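You operate a simulated robot arm through the tools that you are given. There is no shell and no other tool. Be economical: measure what you need, move in short steps, check, and stop when the job is done.

You are at the controls of a simulated two-armed robot. One attempt, no reset.

JOB
Shut the air valve, vent the line to zero, then lock the valve.
Fine: last, turn the regulator down to 0; leave the drain tap shut.

The check looks at the end state, three seconds after you hand in, the way a careful person would. Anything else that was tipped, shoved, dropped, spilled or broken makes it a failure.

ROBOT AND FRAMES
Two 7-joint arms with two-finger parallel grippers on one trunk, on a base that drives. Base frame: it is fixed to the floor where the robot stands at the start and does not move with it; the origin is under the middle of the robot, x ahead of it, y to its left, z up; the surface under the hand at the start is at about z = 0.85. Lengths are in m, angles in rad, forces in N, time in s.
The left shoulder is at the start at [0.06, 0.189, 1.253], the right one opposite. With the tool pointing down near the work surface each hand reaches from about 0.1 to 0.64 m from the robot's upright axis, wherever it stands, measured 20 degrees to its own side. Places, roughly: air valve [0.5, 0, 1]; drain tap [0.4, -0.1, 0.9]. Payload 3.43 kg a hand.
Tool frame (each hand has its own): the origin (TCP) lies between the finger pads and is the grasp point; the fingertips stand 0.03 m ahead of it; z points along the fingers, y is the line along which they close. Largest opening 0.094 m; finger width 0.028, thickness 0.01; the body of the gripper, 0.05 by 0.096 m, starts 0.055 m behind the TCP.
Orientation is that of the tool frame in the base frame, as a unit quaternion [w, x, y, z]. With the fingers straight down and closing along the base's y, the tool's x points along the base's -x, its y along +y and its z along -z.

CONTROLS
- The arms move only by the tool drive_tool. It takes "left_steps", "right_steps" or both (then of equal length, played together; a hand with none holds still); each is a list of rows, each a list of 7 numbers: the turn, a rotation vector about the base's x, y, z in rad, then the shift along the base's x, y, z in m, then the closure in counts, from 0 (fully open) to 255 (shut). In form: [[ax, ay, az, dx, dy, dz, fingers], ...]. A call has 1 to 12 rows; each row shifts and turns the commanded pose from where the row before left it. Rows are played at 5 a second. More than 0.05 m and 0.15 rad between two rows, or a gripper value outside its range, and nothing of the call is played. A pose out of reach is approached as far as the arm can. The call stops where the force on the tool passes 40 N (or 10 N more than at its start, if that is more) or the arm is blocked; 0.2 s more then pass. The fingers move at their own pace (about 0.153 m/s each) and stop on an object; they squeeze with about 33 N. The grip force told is the motor's: it shows also when the fingers shut on nothing. Time passes only in rows, and 0.2 s behind the last, so rows that do not move let the fingers close. It gives the time, the measured TCP pose, the force on the tool (base axes), the opening and the grip force at its end, in the units of the frame above (readings bear some noise), with the torque about the TCP (base axes, N m) and any sound that the robot's microphone picked up, and new pictures: "show" is both (left out), scene, wrist or none (wrist: the cameras of the hands that moved).
- Cameras (640 x 400 px; columns grow to the right, rows downward): "scene" is now at [0.0016, -0.0019, 1.7709]; the picture's right is [-0.08, -1.00, 0.00], its down [-0.86, 0.07, -0.51] and it looks along [0.51, -0.04, -0.86] (base axes); focal length 288 px, centre (320, 200). "left" rides on the left gripper at [0.076, -0.014, -0.102] in its tool frame; the picture's right is [0.18, 0.98, 0.00], its down [-0.75, 0.14, -0.64] and it looks along [-0.63, 0.12, 0.77] (tool axes); focal length 243 px, centre (320, 200). "right" rides on the right gripper at [0.076, 0.014, -0.103] in its tool frame; the picture's right is [-0.18, 0.98, 0.00], its down [-0.75, -0.14, -0.64] and it looks along [-0.63, -0.12, 0.77] (tool axes); focal length 243 px, centre (320, 200). There is no depth. A picture from a camera that has moved, and an enlarged one, comes with that camera's place and axes in the base frame and with its lens. The place of the scene camera against the robot may be out by one fixed shift of up to 0.025 m in any direction.
- move_column(by): slides the trunk up (or, below 0, down) by that many m; the arms and the scene camera ride with it, the base frame stays. It gives what a move gives, with no picture.
- steer(legs): drives the robot by 1 to 6 legs, each [ahead, left, turn to the left] in m, m and rad, along the robot's own axes; the way and the turn of a leg run together, so that a leg with both is an arc; at most 1.5 m and 3.142 rad a leg. The arms and the cameras ride along, it lands a little off, and it stops where it bumps. It gives what a move gives, and a new picture of the scene camera.
- aim_head(pan, tilt): turns the head with the scene camera to pan (to the left, within 1.501 rad either way) and tilt (down, from -0.506 to 1.204), counted from straight ahead of the robot. It gives what a move gives, and a new picture of the scene camera.
- enlarge(camera, box): a new picture of the part [left, top, right, bottom] of that camera's present view, enlarged. No time passes.
- hand_in(): hands the job in; it is judged then, once.

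Work in short steps. Places have to be worked out from the pictures, the camera data and where the tool is seen: move nearer, look again, correct. Check each grasp and each placing, and mend what went wrong. You have 120 turns and 260 pictures in all, those below and enlarged ones among them. Open the grippers and draw the arms clear of the work before you hand the job in, unless the task says otherwise; then end with one line.

The tools are called after "Emit:" by a JSON object that holds its "fn" and its "kwargs". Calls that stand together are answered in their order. drive_tool: Moves the arms, as the interface text tells. Its arguments: {"type":"object","properties":{"left_steps":{"type":"array","items":{"type":"array","items":{"type":"number"}}},"right_steps":{"type":"array","items":{"type":"array","items":{"type":"number"}}},"show":{"type":"string","enum":["both","scene","wrist","none"]}},"required":[]} The other tools are called the same way: move_column (by) slides the trunk up or down; steer (legs) drives the base; aim_head (pan, tilt) turns the head that bears the scene camera; enlarge (camera, box) takes an enlarged picture of a part of a camera's view; hand_in () hands the job in.

At the start:

```text
time_s: 0.0
left_eef_pos: [0.3389, 0.0849, 1.3147]
left_tool_rot: [-0.001, 0.0, 1.0, -0.001]
left_ft_force: [-0.1, -0.8, 0.4]
left_torque: [0.02, 0.02, 0.02]
left_finger_gap: 0.0941
left_gripper_force: 0.0
right_eef_pos: [0.3545, -0.2126, 1.2555]
right_tool_rot: [0.0, 0.001, 1.0, 0.001]
right_ft_force: [0.9, 0.8, 0.0]
right_torque: [0.01, 0.0, 0.01]
right_finger_gap: 0.094
right_gripper_force: 0.1
trunk travel left (down, up): [-0.925, 0.065]
robot x, y, heading: [-0.0006, -0.0005, 0.0]
head pan, tilt: [-0.082, 1.033]
```

scene: 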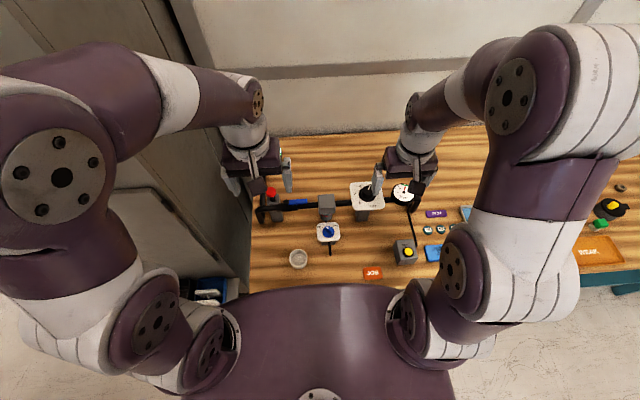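
right: 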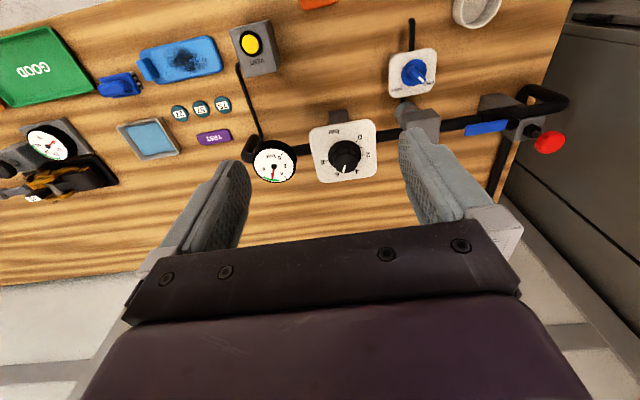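
left: 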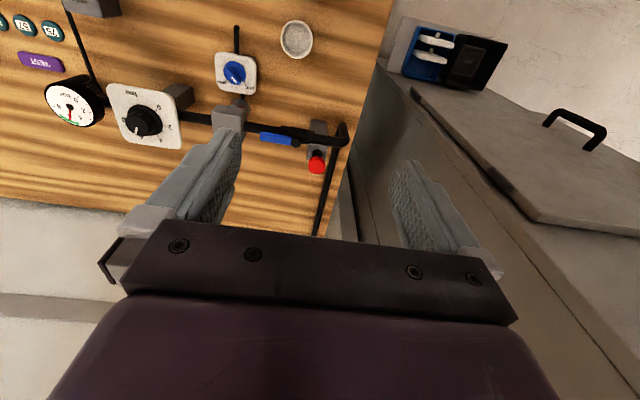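

The pictures show a pipe panel with a blue lever handle, a red knob, a regulator with dial, a gauge, a drain tap (blue), and a yellow vent button. I enlarge for details.

Emit:
{"fn": "enlarge", "kwargs": {"camera": "right", "box": [220, 0, 580, 220]}}

Emit:
{"fn": "enlarge", "kwargs": {"camera": "left", "box": [0, 0, 380, 230]}}

Emit:
{"fn": "enlarge", "kwargs": {"camera": "scene", "box": [240, 150, 480, 300]}}

Emit:
{"fn": "enlarge", "kwargs": {"camera": "left", "box": [340, 0, 640, 180]}}

```text
1.78 times, centred on (400, 110) of right
camera zoom: at [0.2766, -0.1994, 1.3583], right [0.18, 0.98, 0.0], down [0.75, -0.14, 0.64], along [0.63, -0.12, -0.77], focal length 431 px, centre (178, 360)
```

zoom: 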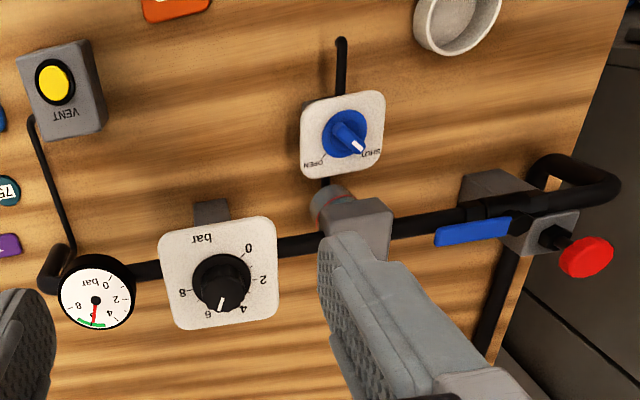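

```text
1.68 times, centred on (190, 115) of left
camera zoom: at [0.2616, 0.0698, 1.418], right [-0.18, 0.98, 0.0], down [0.75, 0.14, 0.64], along [0.63, 0.12, -0.77], focal length 409 px, centre (539, 343)
```

zoom: 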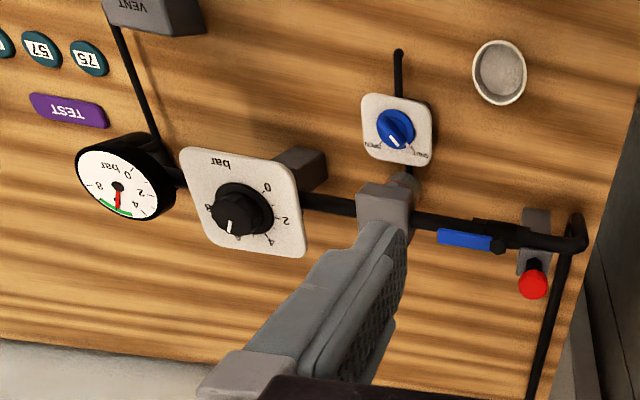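

```text
2.67 times, centred on (360, 225) of scene
camera zoom: at [0.0016, -0.0019, 1.7709], right [-0.08, -1.0, 0.0], down [-0.86, 0.07, -0.51], along [0.51, -0.04, -0.86], focal length 767 px, centre (213, 133)
```

zoom: 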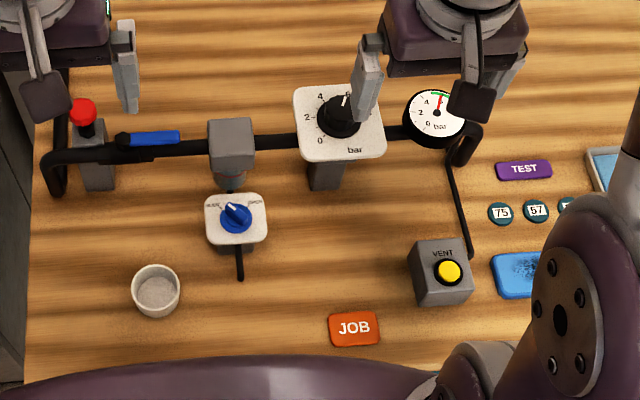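

```text
2.13 times, centred on (490, 90) of left
camera zoom: at [0.2616, 0.0698, 1.418], right [-0.18, 0.98, 0.0], down [0.75, 0.14, 0.64], along [0.63, 0.12, -0.77], focal length 518 px, centre (-43, 435)
```

zoom: 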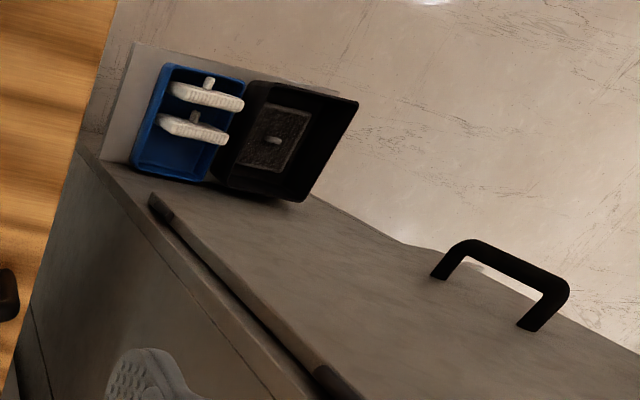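

The valve lever pivot triangulates to about (0.476, 0.063, 0.997). I take a closer look at the valve, red knob and vent box.

Emit:
{"fn": "enlarge", "kwargs": {"camera": "left", "box": [240, 90, 360, 190]}}

Emit:
{"fn": "enlarge", "kwargs": {"camera": "right", "box": [450, 70, 590, 170]}}

Emit:
{"fn": "enlarge", "kwargs": {"camera": "scene", "box": [250, 170, 330, 230]}}

```text
4.00 times, centred on (300, 140) of left
camera zoom: at [0.2616, 0.0698, 1.418], right [-0.18, 0.98, 0.0], down [0.75, 0.14, 0.64], along [0.63, 0.12, -0.77], focal length 970 px, centre (400, 440)
```

zoom: 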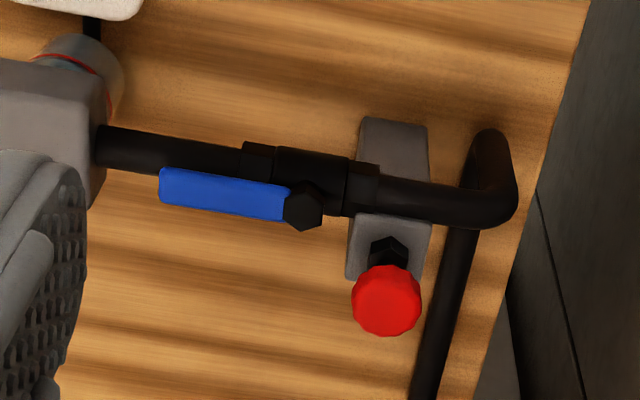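

```text
4.00 times, centred on (520, 120) of right
camera zoom: at [0.2766, -0.1994, 1.3583], right [0.18, 0.98, 0.0], down [0.75, -0.14, 0.64], along [0.63, -0.12, -0.77], focal length 970 px, centre (-480, 520)
```

zoom: 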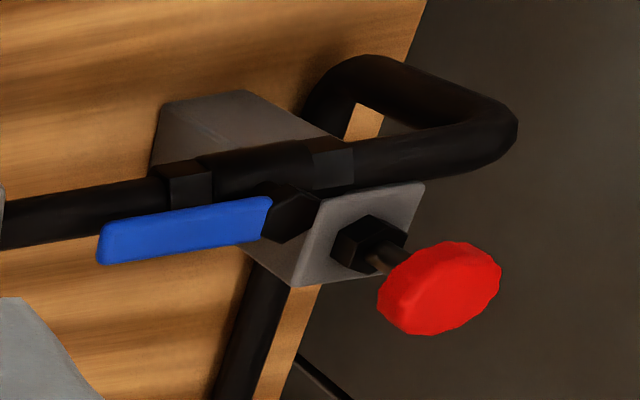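

```text
6.67 times, centred on (290, 200) of scene
camera zoom: at [0.0016, -0.0019, 1.7709], right [-0.08, -1.0, 0.0], down [-0.86, 0.07, -0.51], along [0.51, -0.04, -0.86], focal length 1916 px, centre (520, 200)
```

zoom: 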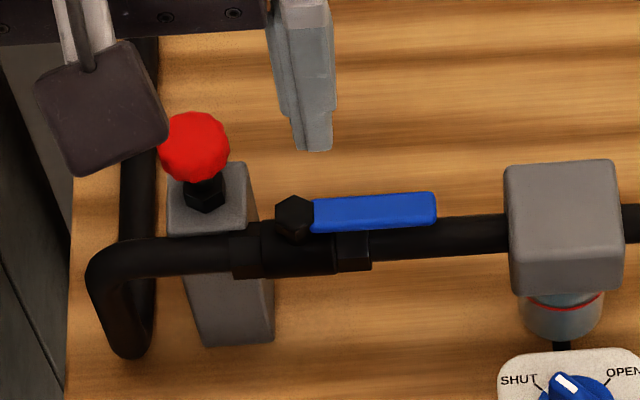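

The red knob sits at about (0.505, 0.110, 1.018), a vertical plunger. I check the right side of the bench for locks or other parts.

Emit:
{"fn": "enlarge", "kwargs": {"camera": "right", "box": [0, 10, 280, 210]}}

Emit:
{"fn": "aim_head", "kwargs": {"pan": -0.7, "tilt": 0.8}}

```text
2.00 times, centred on (140, 110) of right
camera zoom: at [0.2766, -0.1994, 1.3583], right [0.18, 0.98, 0.0], down [0.75, -0.14, 0.64], along [0.63, -0.12, -0.77], focal length 485 px, centre (680, 380)
```

zoom: 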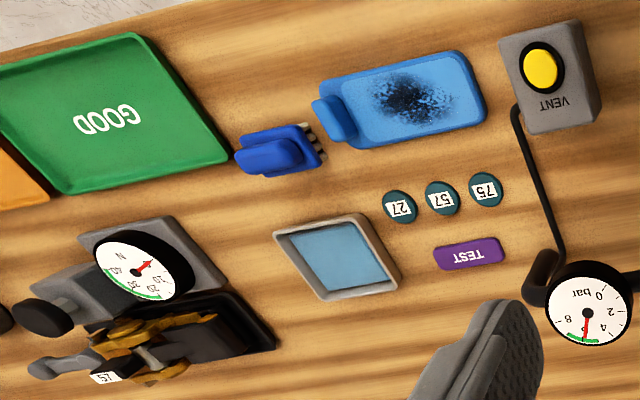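

```text
time_s: 1.0
left_eef_pos: [0.3396, 0.0843, 1.3152]
left_tool_rot: [0.001, 0.001, 1.0, -0.001]
left_ft_force: [0.0, -0.3, 0.3]
left_torque: [0.0, -0.01, 0.01]
left_finger_gap: 0.094
left_gripper_force: 0.2
right_eef_pos: [0.3534, -0.2132, 1.2547]
right_tool_rot: [0.0, 0.0, 1.0, 0.0]
right_ft_force: [0.0, -0.3, 0.3]
right_torque: [-0.03, 0.0, -0.04]
right_finger_gap: 0.0936
right_gripper_force: 0.1
trunk travel left (down, up): [-0.925, 0.065]
robot x, y, heading: [0.0028, -0.0036, -0.0]
head pan, tilt: [-0.7, 0.799]
camera scene: at [-0.0041, -0.0482, 1.7883], right [-0.64, -0.77, 0.0], down [-0.55, 0.46, -0.7], along [0.53, -0.45, -0.72], focal length 288 px, centre (320, 200)
```

scene: 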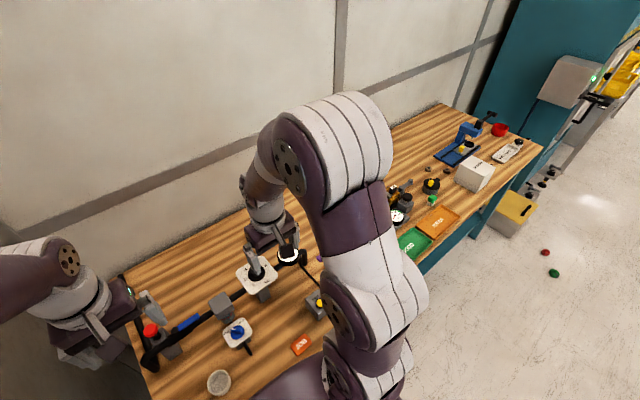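

No padlock anywhere, so the red plunger is the lock. I bring the head back and move the left hand nearer the valve to measure the lever height.

Emit:
{"fn": "drive_tool", "kwargs": {"left_steps": [[0, 0, 0, 0.01, -0.02, -0.045, 0], [0, 0, 0, 0.01, -0.02, -0.045, 0], [0, 0, 0, 0.01, -0.01, -0.045, 0], [0, 0, 0, 0.0, 0, -0.03, 0]], "show": "none"}}

Emit:
{"fn": "aim_head", "kwargs": {"pan": 0.1, "tilt": 1.0}}

Emit:
{"fn": "enlarge", "kwargs": {"camera": "left", "box": [0, 0, 640, 400]}}

```text
refused: row 1 steps farther than a row can; nothing moved
```

```text
time_s: 2.1
left_eef_pos: [0.339, 0.0839, 1.3158]
left_tool_rot: [0.0, 0.0, 1.0, 0.0]
left_ft_force: [0.7, -0.1, 0.4]
left_torque: [0.02, 0.02, 0.03]
left_finger_gap: 0.094
left_gripper_force: 0.0
right_eef_pos: [0.3543, -0.2129, 1.2557]
right_tool_rot: [0.0, 0.0, 1.0, 0.0]
right_ft_force: [0.0, 0.5, -0.8]
right_torque: [0.03, 0.0, 0.0]
right_finger_gap: 0.0943
right_gripper_force: 0.1
trunk travel left (down, up): [-0.925, 0.065]
robot x, y, heading: [0.0006, -0.0039, 0.003]
head pan, tilt: [0.099, 1.0]
camera scene: at [0.0035, 0.0105, 1.7732], right [0.1, -1.0, 0.0], down [-0.84, -0.08, -0.54], along [0.54, 0.05, -0.84], focal length 288 px, centre (320, 200)
```

scene: 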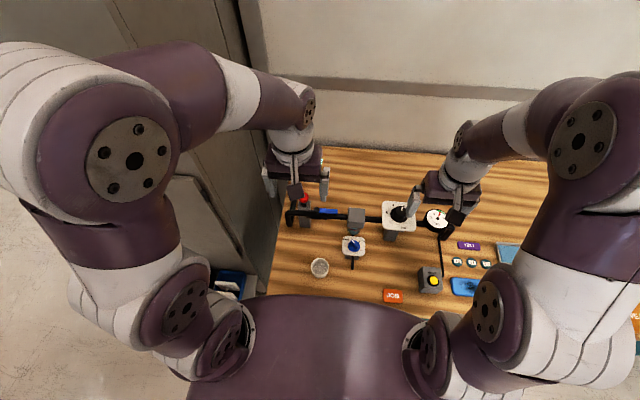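

```text
1.00 times, centred on (320, 200) of left (not enlarged: the box is as wide or as high as the picture)
camera zoom: at [0.2615, 0.0698, 1.418], right [-0.18, 0.98, 0.0], down [0.75, 0.14, 0.64], along [0.63, 0.12, -0.77], focal length 243 px, centre (320, 200)
```

zoom: 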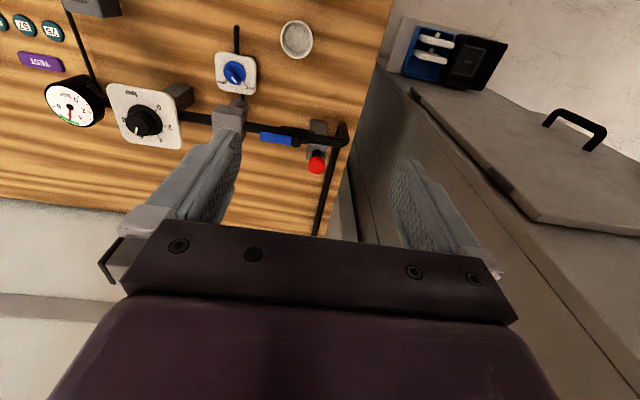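

The step exceeded the per-row bound; I redo it with smaller steps.

Emit:
{"fn": "drive_tool", "kwargs": {"left_steps": [[0, 0, 0, 0, 0, -0.045, 0], [0, 0, 0, 0, 0, -0.045, 0], [0, 0, 0, 0, 0, -0.045, 0], [0, 0, 0, 0, -0.02, -0.02, 0]], "show": "wrist"}}

```text
time_s: 3.1
left_eef_pos: [0.3377, 0.062, 1.1606]
left_tool_rot: [0.0, 0.0, 1.0, 0.0]
left_ft_force: [0.6, 1.0, 0.2]
left_torque: [-0.04, 0.0, -0.01]
left_finger_gap: 0.094
left_gripper_force: 0.1
right_eef_pos: [0.3542, -0.2147, 1.2548]
right_tool_rot: [0.0, 0.0, 1.0, 0.001]
right_ft_force: [-0.5, 0.0, -0.3]
right_torque: [0.02, 0.0, -0.01]
right_finger_gap: 0.0941
right_gripper_force: 0.1
trunk travel left (down, up): [-0.925, 0.065]
robot x, y, heading: [-0.0003, -0.0022, -0.001]
head pan, tilt: [0.099, 1.0]
camera left: at [0.2605, 0.0478, 1.2631], right [-0.18, 0.98, 0.0], down [0.75, 0.14, 0.64], along [0.63, 0.12, -0.77], focal length 243 px, centre (320, 200)
```

left: 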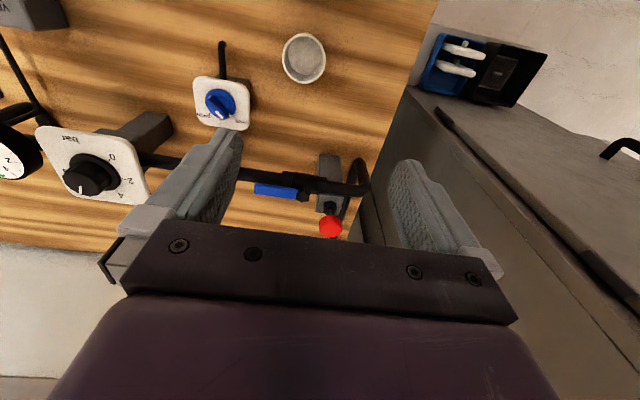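

Emit:
{"fn": "enlarge", "kwargs": {"camera": "left", "box": [230, 140, 390, 240]}}

Emit:
{"fn": "enlarge", "kwargs": {"camera": "left", "box": [20, 30, 260, 230]}}

```text
4.00 times, centred on (310, 190) of left
camera zoom: at [0.2605, 0.0478, 1.2631], right [-0.18, 0.98, 0.0], down [0.75, 0.14, 0.64], along [0.63, 0.12, -0.77], focal length 970 px, centre (360, 240)
```

zoom: 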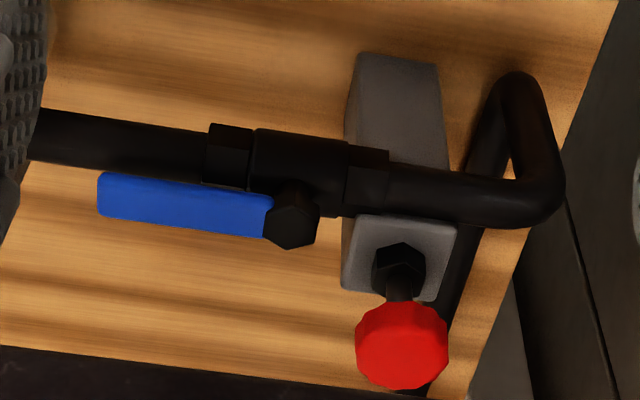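

```text
2.00 times, centred on (140, 130) of left
camera zoom: at [0.2605, 0.0478, 1.2631], right [-0.18, 0.98, 0.0], down [0.75, 0.14, 0.64], along [0.63, 0.12, -0.77], focal length 485 px, centre (680, 340)
```

zoom: 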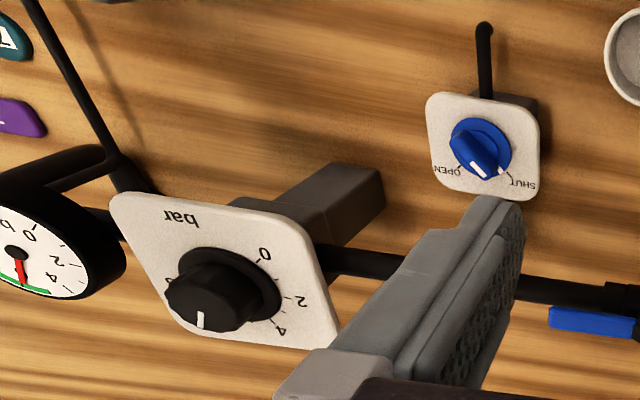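

The lever hub is at (0.474, 0.064, 0.997), its tip at y≈-0.003; the red knob is at (0.503, 0.109, 1.02). I close the left fingers and move above the far (+x) side of the lever tip.

Emit:
{"fn": "drive_tool", "kwargs": {"left_steps": [[0, 0, 0, 0.042, -0.012, 0, 255], [0, 0, 0, 0.042, -0.013, 0, 255], [0, 0, 0, 0.042, -0.013, -0.02, 255], [0, 0, 0, 0.042, -0.012, -0.02, 255], [0, 0, 0, 0, 0, -0.04, 255], [0, 0, 0, 0, 0, 0, 255]], "show": "both"}}

Emit:
{"fn": "enlarge", "kwargs": {"camera": "left", "box": [230, 100, 430, 240]}}

Emit:
{"fn": "enlarge", "kwargs": {"camera": "scene", "box": [260, 150, 460, 300]}}

```text
time_s: 4.5
left_eef_pos: [0.5076, 0.0136, 1.0801]
left_tool_rot: [0.001, 0.0, 1.0, -0.001]
left_ft_force: [-0.1, 0.0, 0.0]
left_torque: [-0.01, -0.01, 0.0]
left_finger_gap: 0.0001
left_gripper_force: 33.4
right_eef_pos: [0.3532, -0.2136, 1.2561]
right_tool_rot: [0.0, 0.001, 1.0, 0.0]
right_ft_force: [-0.8, -0.6, -0.6]
right_torque: [0.02, 0.03, 0.01]
right_finger_gap: 0.094
right_gripper_force: 0.1
trunk travel left (down, up): [-0.925, 0.065]
robot x, y, heading: [-0.0052, 0.0013, 0.001]
head pan, tilt: [0.099, 1.0]
camera scene: at [0.0024, 0.0107, 1.7732], right [0.1, -1.0, 0.0], down [-0.84, -0.08, -0.54], along [0.54, 0.05, -0.84], focal length 288 px, centre (320, 200)
camera left: at [0.4291, -0.0006, 1.183], right [-0.18, 0.98, 0.0], down [0.75, 0.14, 0.64], along [0.63, 0.12, -0.77], focal length 243 px, centre (320, 200)
```

scene: 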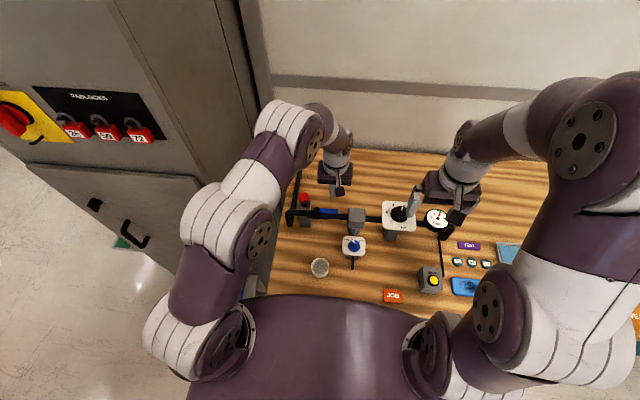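
left: 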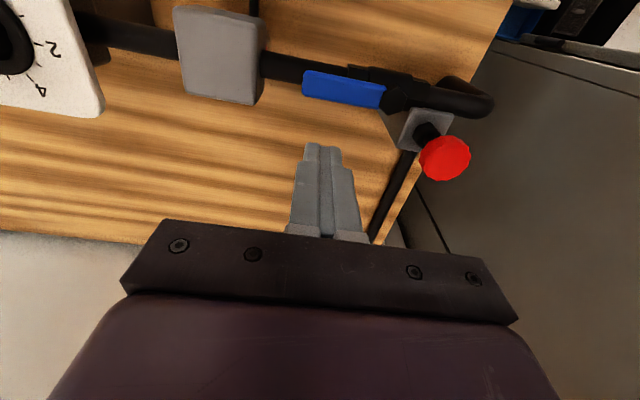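

```text
2.86 times, centred on (330, 170) of left
camera zoom: at [0.4291, -0.0006, 1.183], right [-0.18, 0.98, 0.0], down [0.75, 0.14, 0.64], along [0.63, 0.12, -0.77], focal length 693 px, centre (291, 286)
```

zoom: 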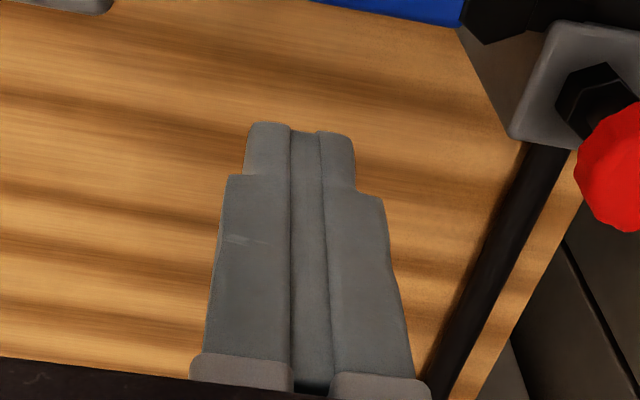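

```text
2.67 times, centred on (360, 225) of scene
camera zoom: at [0.0024, 0.0107, 1.7732], right [0.1, -1.0, 0.0], down [-0.84, -0.08, -0.54], along [0.54, 0.05, -0.84], focal length 767 px, centre (213, 133)
```

zoom: 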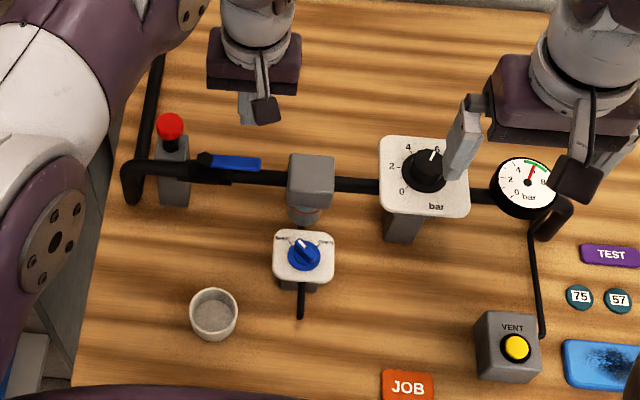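

There is a "PADLOCKS" board on the cabinet at the left. I look closer.

Emit:
{"fn": "enlarge", "kwargs": {"camera": "scene", "box": [0, 70, 180, 270]}}

Emit:
{"fn": "aim_head", "kwargs": {"pan": 0.9, "tilt": 0.6}}

```text
2.00 times, centred on (90, 170) of scene
camera zoom: at [0.0024, 0.0107, 1.7732], right [0.1, -1.0, 0.0], down [-0.84, -0.08, -0.54], along [0.54, 0.05, -0.84], focal length 575 px, centre (780, 260)
```

zoom: 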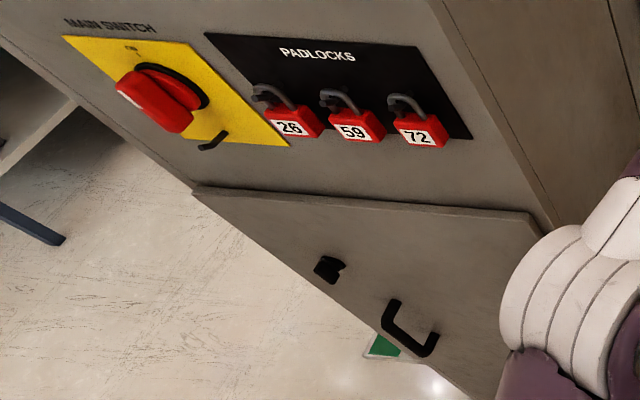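

```text
time_s: 5.7
left_eef_pos: [0.5075, 0.014, 1.0815]
left_tool_rot: [0.0, 0.0, 1.0, 0.0]
left_ft_force: [-0.2, -0.5, -0.4]
left_torque: [0.04, 0.0, -0.04]
left_finger_gap: 0.0001
left_gripper_force: 33.2
right_eef_pos: [0.3532, -0.2126, 1.2548]
right_tool_rot: [0.0, 0.0, 1.0, 0.0]
right_ft_force: [0.6, -0.1, -0.5]
right_torque: [-0.02, -0.01, -0.02]
right_finger_gap: 0.0941
right_gripper_force: 0.0
trunk travel left (down, up): [-0.925, 0.065]
robot x, y, heading: [-0.0001, -0.0014, 0.002]
head pan, tilt: [0.901, 0.6]
camera scene: at [-0.011, 0.0728, 1.8052], right [0.78, -0.62, 0.0], down [-0.35, -0.44, -0.82], along [0.51, 0.65, -0.57], focal length 288 px, centre (320, 200)
```

scene: 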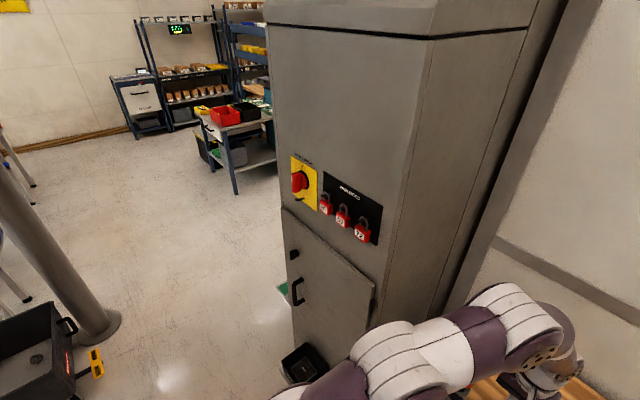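

The padlocks belong to the main switch; the valve has its own red plunger. I turn the head back and lower the closed finger to z 1.015 behind the lever tip.

Emit:
{"fn": "aim_head", "kwargs": {"pan": 0.1, "tilt": 1.0}}

Emit:
{"fn": "drive_tool", "kwargs": {"left_steps": [[0, 0, 0, 0, 0, -0.035, 255], [0, 0, 0, 0, -0.003, -0.031, 255], [0, 0, 0, -0.008, 0, 0, 255]], "show": "wrist"}}

Emit:
{"fn": "enlarge", "kwargs": {"camera": "scene", "box": [260, 150, 460, 300]}}

```text
time_s: 6.8
left_eef_pos: [0.5065, 0.0139, 1.0796]
left_tool_rot: [0.0, 0.0, 1.0, -0.001]
left_ft_force: [0.6, 0.2, -1.1]
left_torque: [0.02, 0.02, -0.03]
left_finger_gap: 0.0
left_gripper_force: 33.0
right_eef_pos: [0.3538, -0.2117, 1.2542]
right_tool_rot: [0.0, 0.001, 1.0, 0.0]
right_ft_force: [-0.6, 0.5, 0.9]
right_torque: [-0.01, -0.01, 0.01]
right_finger_gap: 0.0939
right_gripper_force: 0.0
trunk travel left (down, up): [-0.925, 0.065]
robot x, y, heading: [-0.0006, -0.0013, -0.001]
head pan, tilt: [0.099, 1.0]
camera scene: at [0.0036, 0.0106, 1.7732], right [0.1, -0.99, 0.0], down [-0.84, -0.08, -0.54], along [0.54, 0.05, -0.84], focal length 288 px, centre (320, 200)
```

scene: 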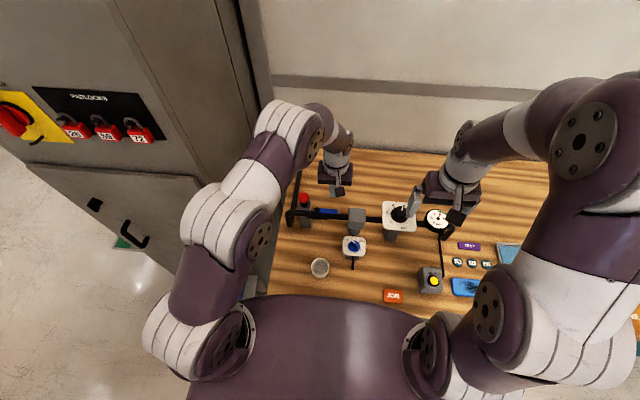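

```text
time_s: 7.6
left_eef_pos: [0.4987, 0.0115, 1.0145]
left_tool_rot: [0.001, 0.0, 1.0, 0.0]
left_ft_force: [1.4, -1.5, -0.5]
left_torque: [-0.02, -0.05, -0.01]
left_finger_gap: 0.0
left_gripper_force: 32.9
right_eef_pos: [0.3526, -0.2135, 1.2538]
right_tool_rot: [0.0, 0.001, 1.0, -0.001]
right_ft_force: [0.1, 0.3, -0.8]
right_torque: [-0.02, -0.02, -0.02]
right_finger_gap: 0.0939
right_gripper_force: 0.0
trunk travel left (down, up): [-0.925, 0.065]
robot x, y, heading: [0.0035, -0.0006, -0.001]
head pan, tilt: [0.099, 1.0]
camera left: at [0.421, -0.0037, 1.1168], right [-0.18, 0.98, 0.0], down [0.75, 0.14, 0.64], along [0.63, 0.12, -0.77], focal length 243 px, centre (320, 200)
```

left: 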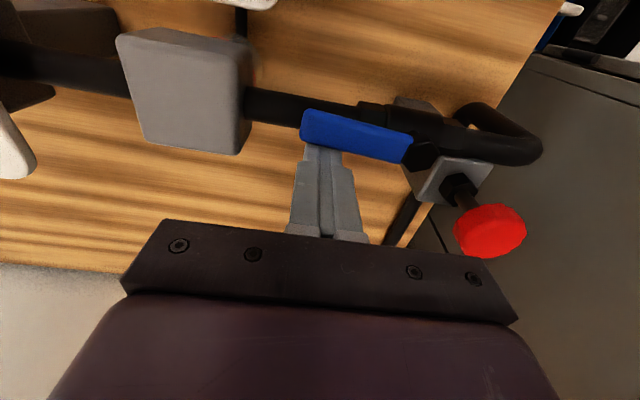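

```text
2.67 times, centred on (360, 225) of scene
camera zoom: at [0.0031, 0.0101, 1.7732], right [0.1, -1.0, 0.0], down [-0.84, -0.08, -0.54], along [0.54, 0.05, -0.84], focal length 767 px, centre (213, 133)
```

zoom: 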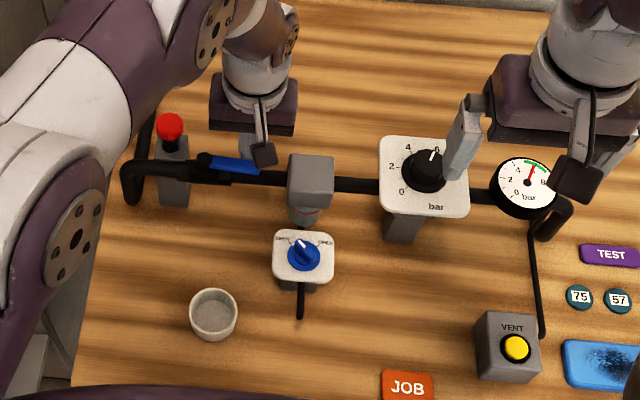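

The lever is already turning clockwise with hardly any resistance. I follow the arc to push it perpendicular to the pipe.

Emit:
{"fn": "drive_tool", "kwargs": {"left_steps": [[0, 0, 0, -0.0145, -0.0044, 0.002, 255], [0, 0, 0, -0.0216, 0.0012, 0, 255], [0, 0, 0, -0.0194, 0.009, 0, 255], [0, 0, 0, -0.0115, 0.0115, 0, 255], [0, 0, 0, -0.0069, 0.0125, 0, 255]], "show": "wrist"}}

Emit:
{"fn": "enlarge", "kwargs": {"camera": "scene", "box": [260, 150, 460, 300]}}

```text
time_s: 8.8
left_eef_pos: [0.4242, 0.0409, 1.0169]
left_tool_rot: [0.0, 0.0, 1.0, -0.001]
left_ft_force: [0.9, -1.8, -1.7]
left_torque: [-0.01, 0.0, -0.02]
left_finger_gap: 0.0
left_gripper_force: 33.1
right_eef_pos: [0.353, -0.2125, 1.2544]
right_tool_rot: [0.0, 0.001, 1.0, 0.0]
right_ft_force: [0.0, -0.5, 0.8]
right_torque: [0.0, 0.02, 0.0]
right_finger_gap: 0.0939
right_gripper_force: 0.0
trunk travel left (down, up): [-0.925, 0.065]
robot x, y, heading: [-0.0005, -0.0026, -0.002]
head pan, tilt: [0.099, 1.0]
camera left: at [0.347, 0.0264, 1.1192], right [-0.18, 0.98, 0.0], down [0.75, 0.14, 0.64], along [0.63, 0.12, -0.77], focal length 243 px, centre (320, 200)
```

left: 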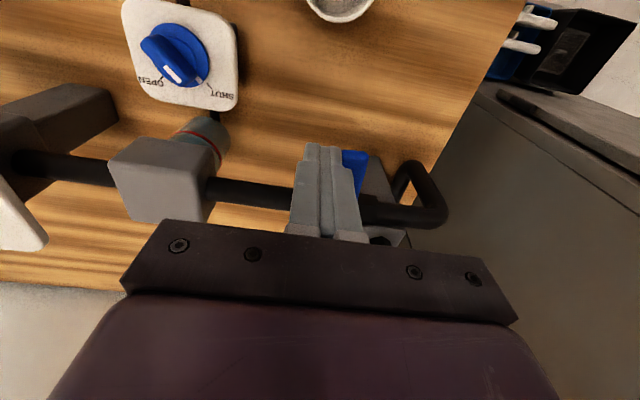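

```text
2.67 times, centred on (360, 225) of scene
camera zoom: at [0.0033, 0.0107, 1.7732], right [0.1, -1.0, 0.0], down [-0.84, -0.08, -0.54], along [0.54, 0.05, -0.84], focal length 767 px, centre (213, 133)
```

zoom: 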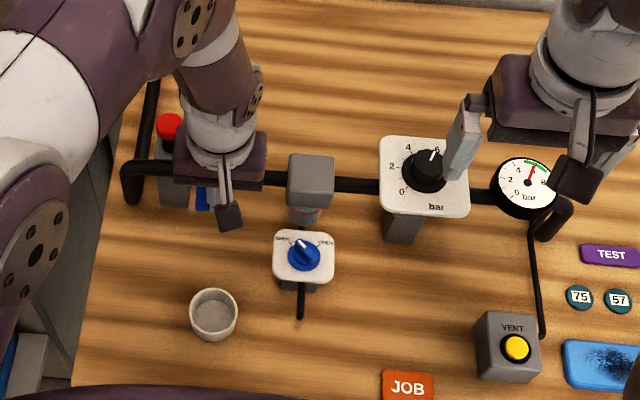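

The lever is close to perpendicular. I nudge it further in small steps until I feel the stop.

Emit:
{"fn": "drive_tool", "kwargs": {"left_steps": [[0, 0, 0, 0, 0.003, 0, 255], [0, 0, 0, 0, 0.003, 0, 255]], "show": "none"}}

Emit:
{"fn": "enlarge", "kwargs": {"camera": "left", "box": [270, 110, 470, 250]}}

```text
time_s: 9.4
left_eef_pos: [0.4243, 0.0464, 1.017]
left_tool_rot: [0.0, 0.0, 1.0, 0.0]
left_ft_force: [-3.4, -4.4, -0.7]
left_torque: [-0.14, 0.08, 0.01]
left_finger_gap: 0.0
left_gripper_force: 33.0
right_eef_pos: [0.354, -0.215, 1.256]
right_tool_rot: [0.0, 0.0, 1.0, 0.0]
right_ft_force: [0.0, -1.4, 0.6]
right_torque: [0.01, -0.02, 0.06]
right_finger_gap: 0.0942
right_gripper_force: 0.0
trunk travel left (down, up): [-0.925, 0.065]
robot x, y, heading: [0.003, 0.0048, -0.001]
head pan, tilt: [0.099, 1.0]
```

```text
2.86 times, centred on (370, 180) of left
camera zoom: at [0.3468, 0.0309, 1.119], right [-0.18, 0.98, 0.0], down [0.75, 0.14, 0.64], along [0.63, 0.12, -0.77], focal length 693 px, centre (177, 257)
```

zoom: 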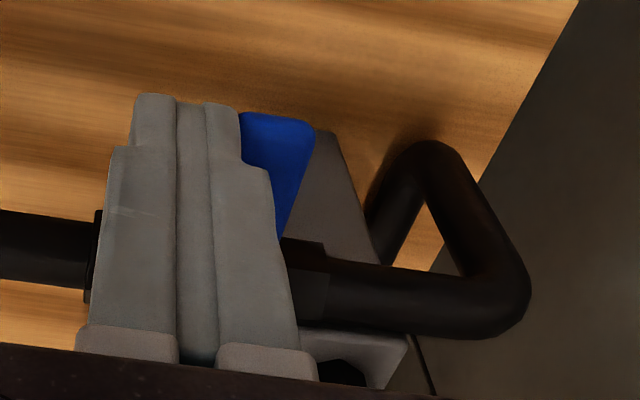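

Emit:
{"fn": "drive_tool", "kwargs": {"left_steps": [[0, 0, 0, 0, 0.003, 0, 255], [0, 0, 0, 0, 0.003, 0, 255]], "show": "none"}}

```text
time_s: 10.0
left_eef_pos: [0.4231, 0.0455, 1.0165]
left_tool_rot: [0.001, 0.001, 1.0, 0.003]
left_ft_force: [-10.1, -39.2, -13.5]
left_torque: [-1.06, 0.18, -0.05]
left_finger_gap: 0.0
left_gripper_force: 32.5
right_eef_pos: [0.3533, -0.2201, 1.2533]
right_tool_rot: [0.0, 0.001, 1.0, 0.003]
right_ft_force: [0.0, 0.3, 0.0]
right_torque: [0.03, 0.01, 0.0]
right_finger_gap: 0.0941
right_gripper_force: 0.0
trunk travel left (down, up): [-0.925, 0.065]
robot x, y, heading: [-0.0011, -0.0008, 0.001]
head pan, tilt: [0.099, 1.0]
```

The hard stop is reached (39 N). I back away in -y, rise, and look.

Emit:
{"fn": "drive_tool", "kwargs": {"left_steps": [[0, 0, 0, 0, -0.008, 0, 255], [0, 0, 0, -0.01, -0.012, 0, 255], [0, 0, 0, -0.02, -0.01, 0.04, 255], [0, 0, 0, -0.02, 0, 0.045, 255], [0, 0, 0, 0, 0, 0.045, 255]], "show": "wrist"}}

Emit:
{"fn": "enlarge", "kwargs": {"camera": "left", "box": [280, 100, 480, 240]}}

Emit:
{"fn": "enlarge", "kwargs": {"camera": "scene", "box": [260, 150, 460, 300]}}

```text
time_s: 11.2
left_eef_pos: [0.3759, 0.0239, 1.147]
left_tool_rot: [0.0, 0.0, 1.0, 0.001]
left_ft_force: [0.2, -0.6, 0.4]
left_torque: [-0.01, 0.01, -0.02]
left_finger_gap: 0.0
left_gripper_force: 33.1
right_eef_pos: [0.3534, -0.2121, 1.2549]
right_tool_rot: [-0.001, 0.001, 1.0, 0.0]
right_ft_force: [-0.4, 0.6, -0.5]
right_torque: [0.02, 0.0, 0.01]
right_finger_gap: 0.0942
right_gripper_force: 0.0
trunk travel left (down, up): [-0.925, 0.065]
robot x, y, heading: [-0.0004, 0.0001, 0.001]
head pan, tilt: [0.099, 1.0]
camera left: at [0.297, 0.0089, 1.2493], right [-0.18, 0.98, 0.0], down [0.75, 0.14, 0.64], along [0.63, 0.12, -0.77], focal length 243 px, centre (320, 200)
```

left: 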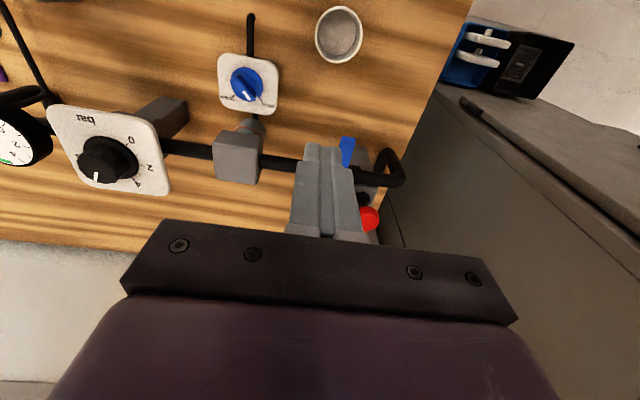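

```text
2.86 times, centred on (380, 170) of left
camera zoom: at [0.297, 0.0089, 1.2493], right [-0.18, 0.98, 0.0], down [0.75, 0.14, 0.64], along [0.63, 0.12, -0.77], focal length 693 px, centre (149, 286)
```

zoom: 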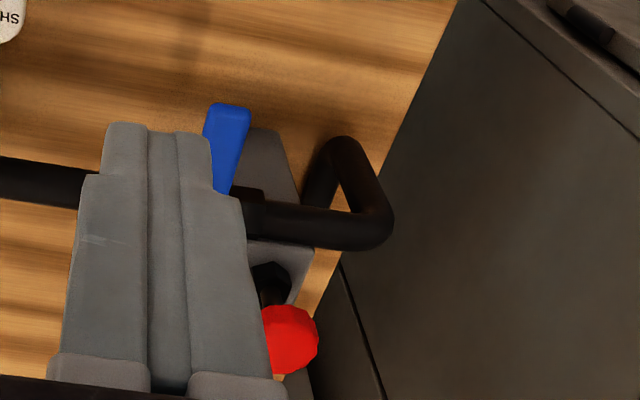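

```text
2.67 times, centred on (360, 225) of scene
camera zoom: at [0.0031, 0.0111, 1.7731], right [0.1, -0.99, 0.0], down [-0.84, -0.08, -0.54], along [0.54, 0.05, -0.84], focal length 767 px, centre (213, 133)
```

zoom: 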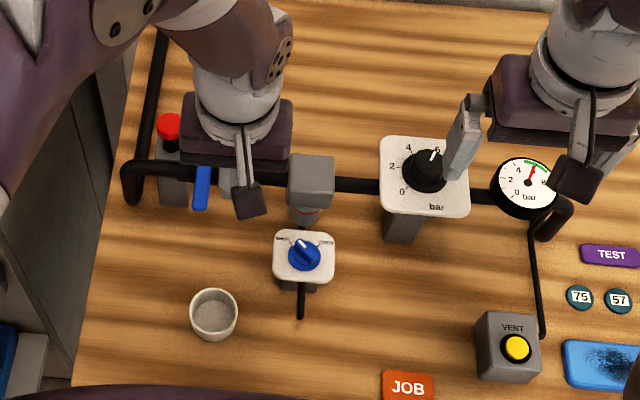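

The lever now stands perpendicular to the pipe. Next the VENT button, at about (0.312, -0.314, 0.915): I close the right fingers and go above it.

Emit:
{"fn": "drive_tool", "kwargs": {"right_steps": [[0, 0, 0, -0.02, -0.035, -0.02, 255], [0, 0, 0, -0.02, -0.035, -0.02, 255], [0, 0, 0, 0, -0.031, -0.035, 255], [0, 0, 0, 0, 0, -0.045, 255], [0, 0, 0, 0, 0, -0.045, 255], [0, 0, 0, 0, 0, -0.045, 255]], "show": "wrist"}}

Emit:
{"fn": "enlarge", "kwargs": {"camera": "scene", "box": [340, 170, 500, 300]}}

```text
time_s: 12.6
left_eef_pos: [0.3761, 0.0217, 1.1454]
left_tool_rot: [0.0, 0.0, 1.0, 0.0]
left_ft_force: [-0.3, 0.1, -0.9]
left_torque: [0.02, 0.01, -0.02]
left_finger_gap: 0.0002
left_gripper_force: 33.5
right_eef_pos: [0.3132, -0.3154, 1.0455]
right_tool_rot: [-0.001, 0.0, 1.0, 0.001]
right_ft_force: [0.5, 1.0, 0.4]
right_torque: [0.0, 0.02, 0.02]
right_finger_gap: 0.0
right_gripper_force: 32.7
trunk travel left (down, up): [-0.925, 0.065]
robot x, y, heading: [0.0042, 0.0014, 0.001]
head pan, tilt: [0.099, 1.0]
camera right: at [0.2367, -0.3019, 1.147], right [0.18, 0.98, 0.0], down [0.75, -0.14, 0.64], along [0.63, -0.12, -0.77], focal length 243 px, centre (320, 200)
```

right: 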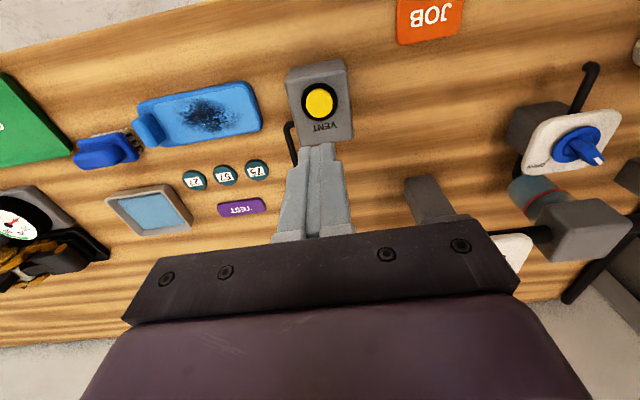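

```text
3.08 times, centred on (420, 235) of scene
camera zoom: at [0.0056, 0.0089, 1.7732], right [0.1, -1.0, 0.0], down [-0.84, -0.08, -0.54], along [0.54, 0.05, -0.84], focal length 885 px, centre (12, 92)
```

zoom: 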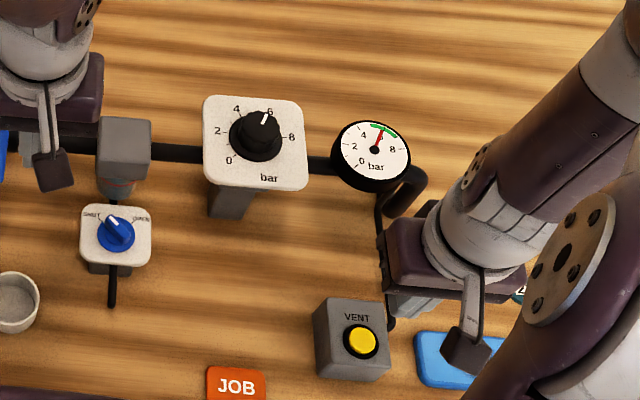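

Button refined to (0.313, -0.316, 0.911); the hand is right above. I descend and press gently.

Emit:
{"fn": "drive_tool", "kwargs": {"right_steps": [[0, 0, 0, 0, 0, -0.045, 255], [0, 0, 0, 0, 0, -0.045, 255], [0, 0, 0, 0, 0, -0.008, 255], [0, 0, 0, 0, 0, -0.005, 255]], "show": "wrist"}}

Emit:
{"fn": "enlarge", "kwargs": {"camera": "scene", "box": [340, 170, 500, 300]}}

```text
time_s: 13.6
left_eef_pos: [0.3753, 0.0236, 1.1463]
left_tool_rot: [0.0, 0.0, 1.0, 0.0]
left_ft_force: [1.0, 0.2, 0.2]
left_torque: [-0.01, 0.01, 0.03]
left_finger_gap: 0.0
left_gripper_force: 33.0
right_eef_pos: [0.313, -0.3133, 0.9417]
right_tool_rot: [-0.001, -0.001, 1.0, -0.001]
right_ft_force: [-2.2, 1.8, 2.4]
right_torque: [0.05, 0.01, 0.01]
right_finger_gap: 0.0001
right_gripper_force: 32.7
trunk travel left (down, up): [-0.925, 0.065]
robot x, y, heading: [0.0023, -0.0048, 0.0]
head pan, tilt: [0.099, 1.0]
heard: click
camera right: at [0.2362, -0.2999, 1.0451], right [0.18, 0.98, 0.0], down [0.75, -0.14, 0.64], along [0.63, -0.12, -0.77], focal length 243 px, centre (320, 200)
```

right: 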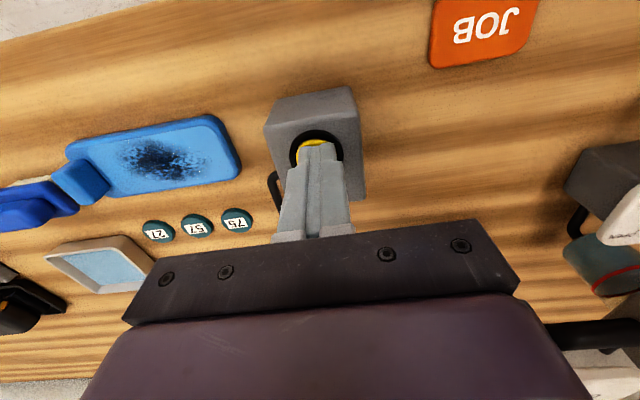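

```text
3.08 times, centred on (420, 235) of scene
camera zoom: at [0.0035, 0.011, 1.7732], right [0.1, -0.99, 0.0], down [-0.84, -0.08, -0.54], along [0.54, 0.05, -0.84], focal length 885 px, centre (12, 92)
```

zoom: 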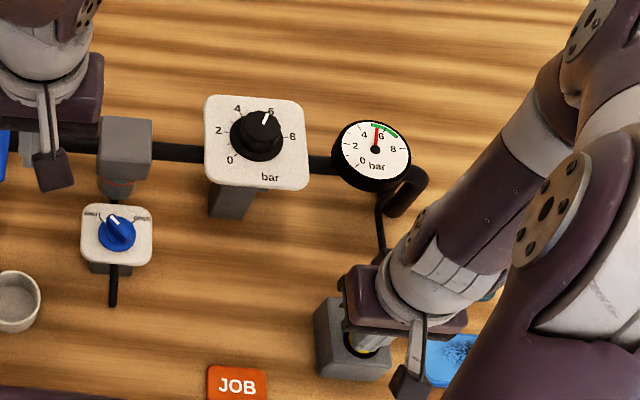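

Clicked, and the needle is starting to fall. I hold the button down with a slight extra press.

Emit:
{"fn": "drive_tool", "kwargs": {"right_steps": [[0, 0, 0, 0, 0, -0.002, 255], [0, 0, 0, 0, 0, 0, 255], [0, 0, 0, 0, 0, 0, 255], [0, 0, 0, 0, 0, 0, 255], [0, 0, 0, 0, 0, 0, 255], [0, 0, 0, 0, 0, 0, 255], [0, 0, 0, 0, 0, 0, 255], [0, 0, 0, 0, 0, 0, 255], [0, 0, 0, 0, 0, 0, 255], [0, 0, 0, 0, 0, 0, 255], [0, 0, 0, 0, 0, 0, 255], [0, 0, 0, 0, 0, 0, 255]], "show": "none"}}

Emit:
{"fn": "enlarge", "kwargs": {"camera": "scene", "box": [340, 170, 500, 300]}}

```text
time_s: 16.2
left_eef_pos: [0.3744, 0.0229, 1.1479]
left_tool_rot: [0.001, -0.001, 1.0, 0.0]
left_ft_force: [-0.4, -0.9, 0.9]
left_torque: [-0.05, -0.02, 0.01]
left_finger_gap: 0.0001
left_gripper_force: 32.6
right_eef_pos: [0.3126, -0.3125, 0.9403]
right_tool_rot: [0.0, 0.001, 1.0, 0.001]
right_ft_force: [-1.9, -0.5, 5.9]
right_torque: [-0.03, 0.09, 0.01]
right_finger_gap: 0.0001
right_gripper_force: 32.9
trunk travel left (down, up): [-0.925, 0.065]
robot x, y, heading: [0.0024, -0.0065, 0.002]
head pan, tilt: [0.099, 1.0]
```

```text
3.08 times, centred on (420, 235) of scene
camera zoom: at [0.0026, 0.011, 1.7732], right [0.1, -1.0, 0.0], down [-0.84, -0.08, -0.54], along [0.54, 0.05, -0.84], focal length 885 px, centre (12, 92)
```

zoom: 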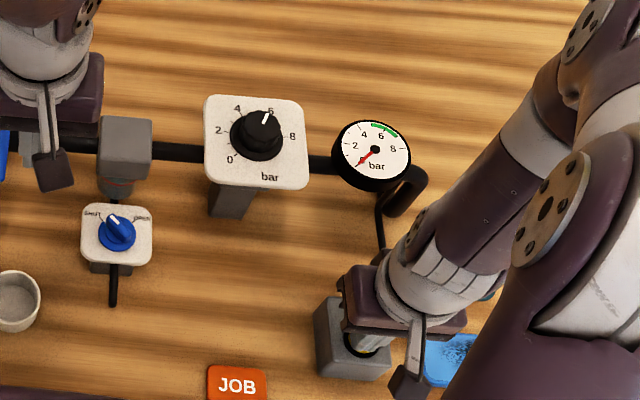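

The needle is at about zero. I hold two more seconds to be sure, then zoom on the gauge.

Emit:
{"fn": "drive_tool", "kwargs": {"right_steps": [[0, 0, 0, 0, 0, 0, 255], [0, 0, 0, 0, 0, 0, 255], [0, 0, 0, 0, 0, 0, 255], [0, 0, 0, 0, 0, 0, 255], [0, 0, 0, 0, 0, 0, 255], [0, 0, 0, 0, 0, 0, 255], [0, 0, 0, 0, 0, 0, 255], [0, 0, 0, 0, 0, 0, 255], [0, 0, 0, 0, 0, 0, 255], [0, 0, 0, 0, 0, 0, 255]], "show": "none"}}

Emit:
{"fn": "enlarge", "kwargs": {"camera": "scene", "box": [410, 190, 460, 230]}}

```text
time_s: 18.4
left_eef_pos: [0.3745, 0.0238, 1.1455]
left_tool_rot: [0.001, 0.0, 1.0, 0.0]
left_ft_force: [0.3, 0.1, -0.1]
left_torque: [0.01, -0.02, 0.02]
left_finger_gap: 0.0001
left_gripper_force: 32.9
right_eef_pos: [0.3136, -0.3139, 0.9405]
right_tool_rot: [0.0, 0.0, 1.0, 0.0]
right_ft_force: [-2.1, 0.5, 6.1]
right_torque: [0.02, 0.07, 0.0]
right_finger_gap: 0.0001
right_gripper_force: 33.4
trunk travel left (down, up): [-0.925, 0.065]
robot x, y, heading: [-0.0027, -0.0021, -0.004]
head pan, tilt: [0.099, 1.0]
```

```text
10.00 times, centred on (435, 210) of scene
camera zoom: at [0.0027, 0.011, 1.7732], right [0.1, -1.0, 0.0], down [-0.84, -0.08, -0.54], along [0.54, 0.05, -0.84], focal length 2875 px, centre (-830, 100)
```

zoom: 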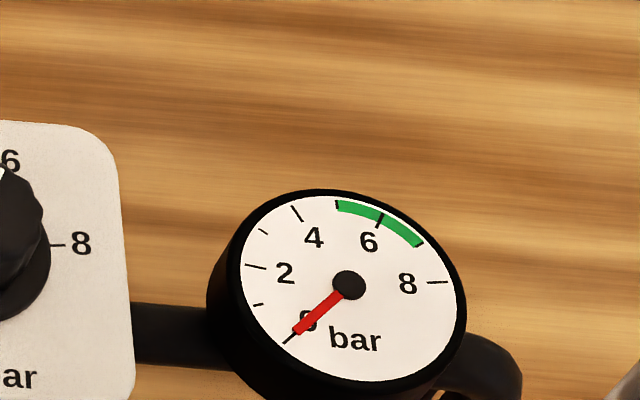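

Zero. I release the button, lift the right hand away, and check that the gauge stays at zero.

Emit:
{"fn": "drive_tool", "kwargs": {"right_steps": [[0, 0, 0, 0, 0, 0.03, 255], [0, 0, 0, 0, 0, 0.045, 255], [0, 0, 0, 0, 0, 0.045, 255], [0, 0, 0, 0, 0, 0.045, 255], [0, 0, 0, 0, 0, 0.045, 255]], "left_steps": [[0, 0, 0, -0.02, 0.02, 0, 255], [0, 0, 0, -0.03, 0.02, 0, 255], [0, 0, 0, -0.03, 0.02, 0.02, 255], [0, 0, 0, 0, 0, 0.03, 255], [0, 0, 0, 0, 0, 0, 255]], "show": "scene"}}

Emit:
{"fn": "enlarge", "kwargs": {"camera": "scene", "box": [260, 150, 480, 300]}}

Emit:
{"fn": "enlarge", "kwargs": {"camera": "left", "box": [200, 80, 400, 220]}}

```text
time_s: 19.6
left_eef_pos: [0.2952, 0.0841, 1.1964]
left_tool_rot: [0.001, 0.0, 1.0, -0.001]
left_ft_force: [0.0, 0.2, 0.2]
left_torque: [-0.01, 0.01, 0.02]
left_finger_gap: 0.0
left_gripper_force: 33.3
right_eef_pos: [0.3139, -0.3128, 1.1505]
right_tool_rot: [0.0, 0.0, 1.0, 0.0]
right_ft_force: [1.3, -0.6, 0.0]
right_torque: [-0.03, -0.01, 0.0]
right_finger_gap: 0.0001
right_gripper_force: 32.9
trunk travel left (down, up): [-0.925, 0.065]
robot x, y, heading: [0.001, -0.0022, 0.001]
head pan, tilt: [0.099, 1.0]
camera scene: at [0.0024, 0.0115, 1.7731], right [0.1, -0.99, 0.0], down [-0.84, -0.08, -0.54], along [0.54, 0.05, -0.84], focal length 288 px, centre (320, 200)
```

scene: 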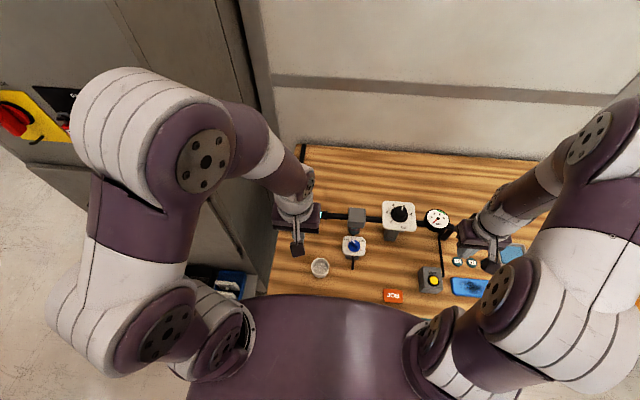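

```text
2.67 times, centred on (370, 225) of scene
camera zoom: at [0.0024, 0.0115, 1.7731], right [0.1, -0.99, 0.0], down [-0.84, -0.08, -0.54], along [0.54, 0.05, -0.84], focal length 767 px, centre (187, 133)
```

zoom: 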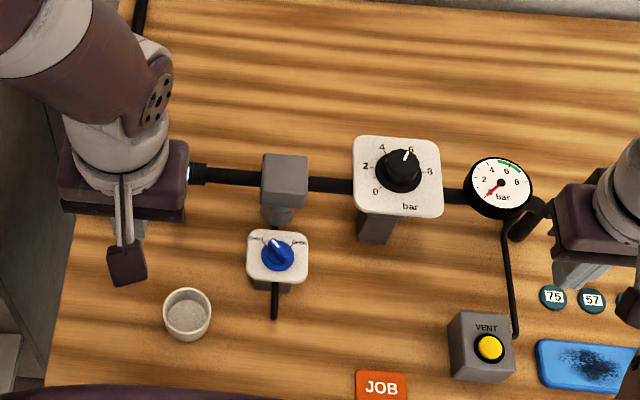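

```text
2.86 times, centred on (300, 150) of left
camera zoom: at [0.2167, 0.069, 1.2991], right [-0.18, 0.98, 0.0], down [0.75, 0.14, 0.64], along [0.63, 0.12, -0.77], focal length 693 px, centre (377, 343)
```

zoom: 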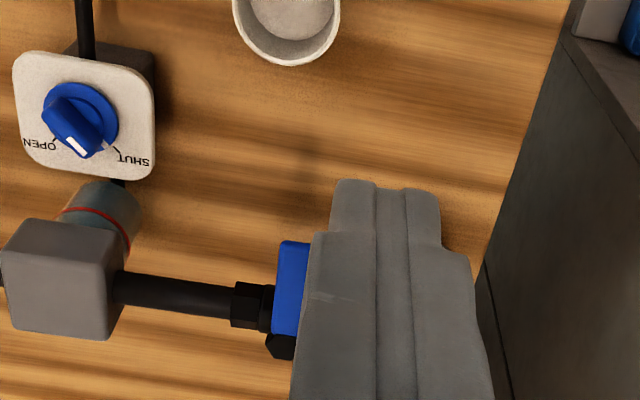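

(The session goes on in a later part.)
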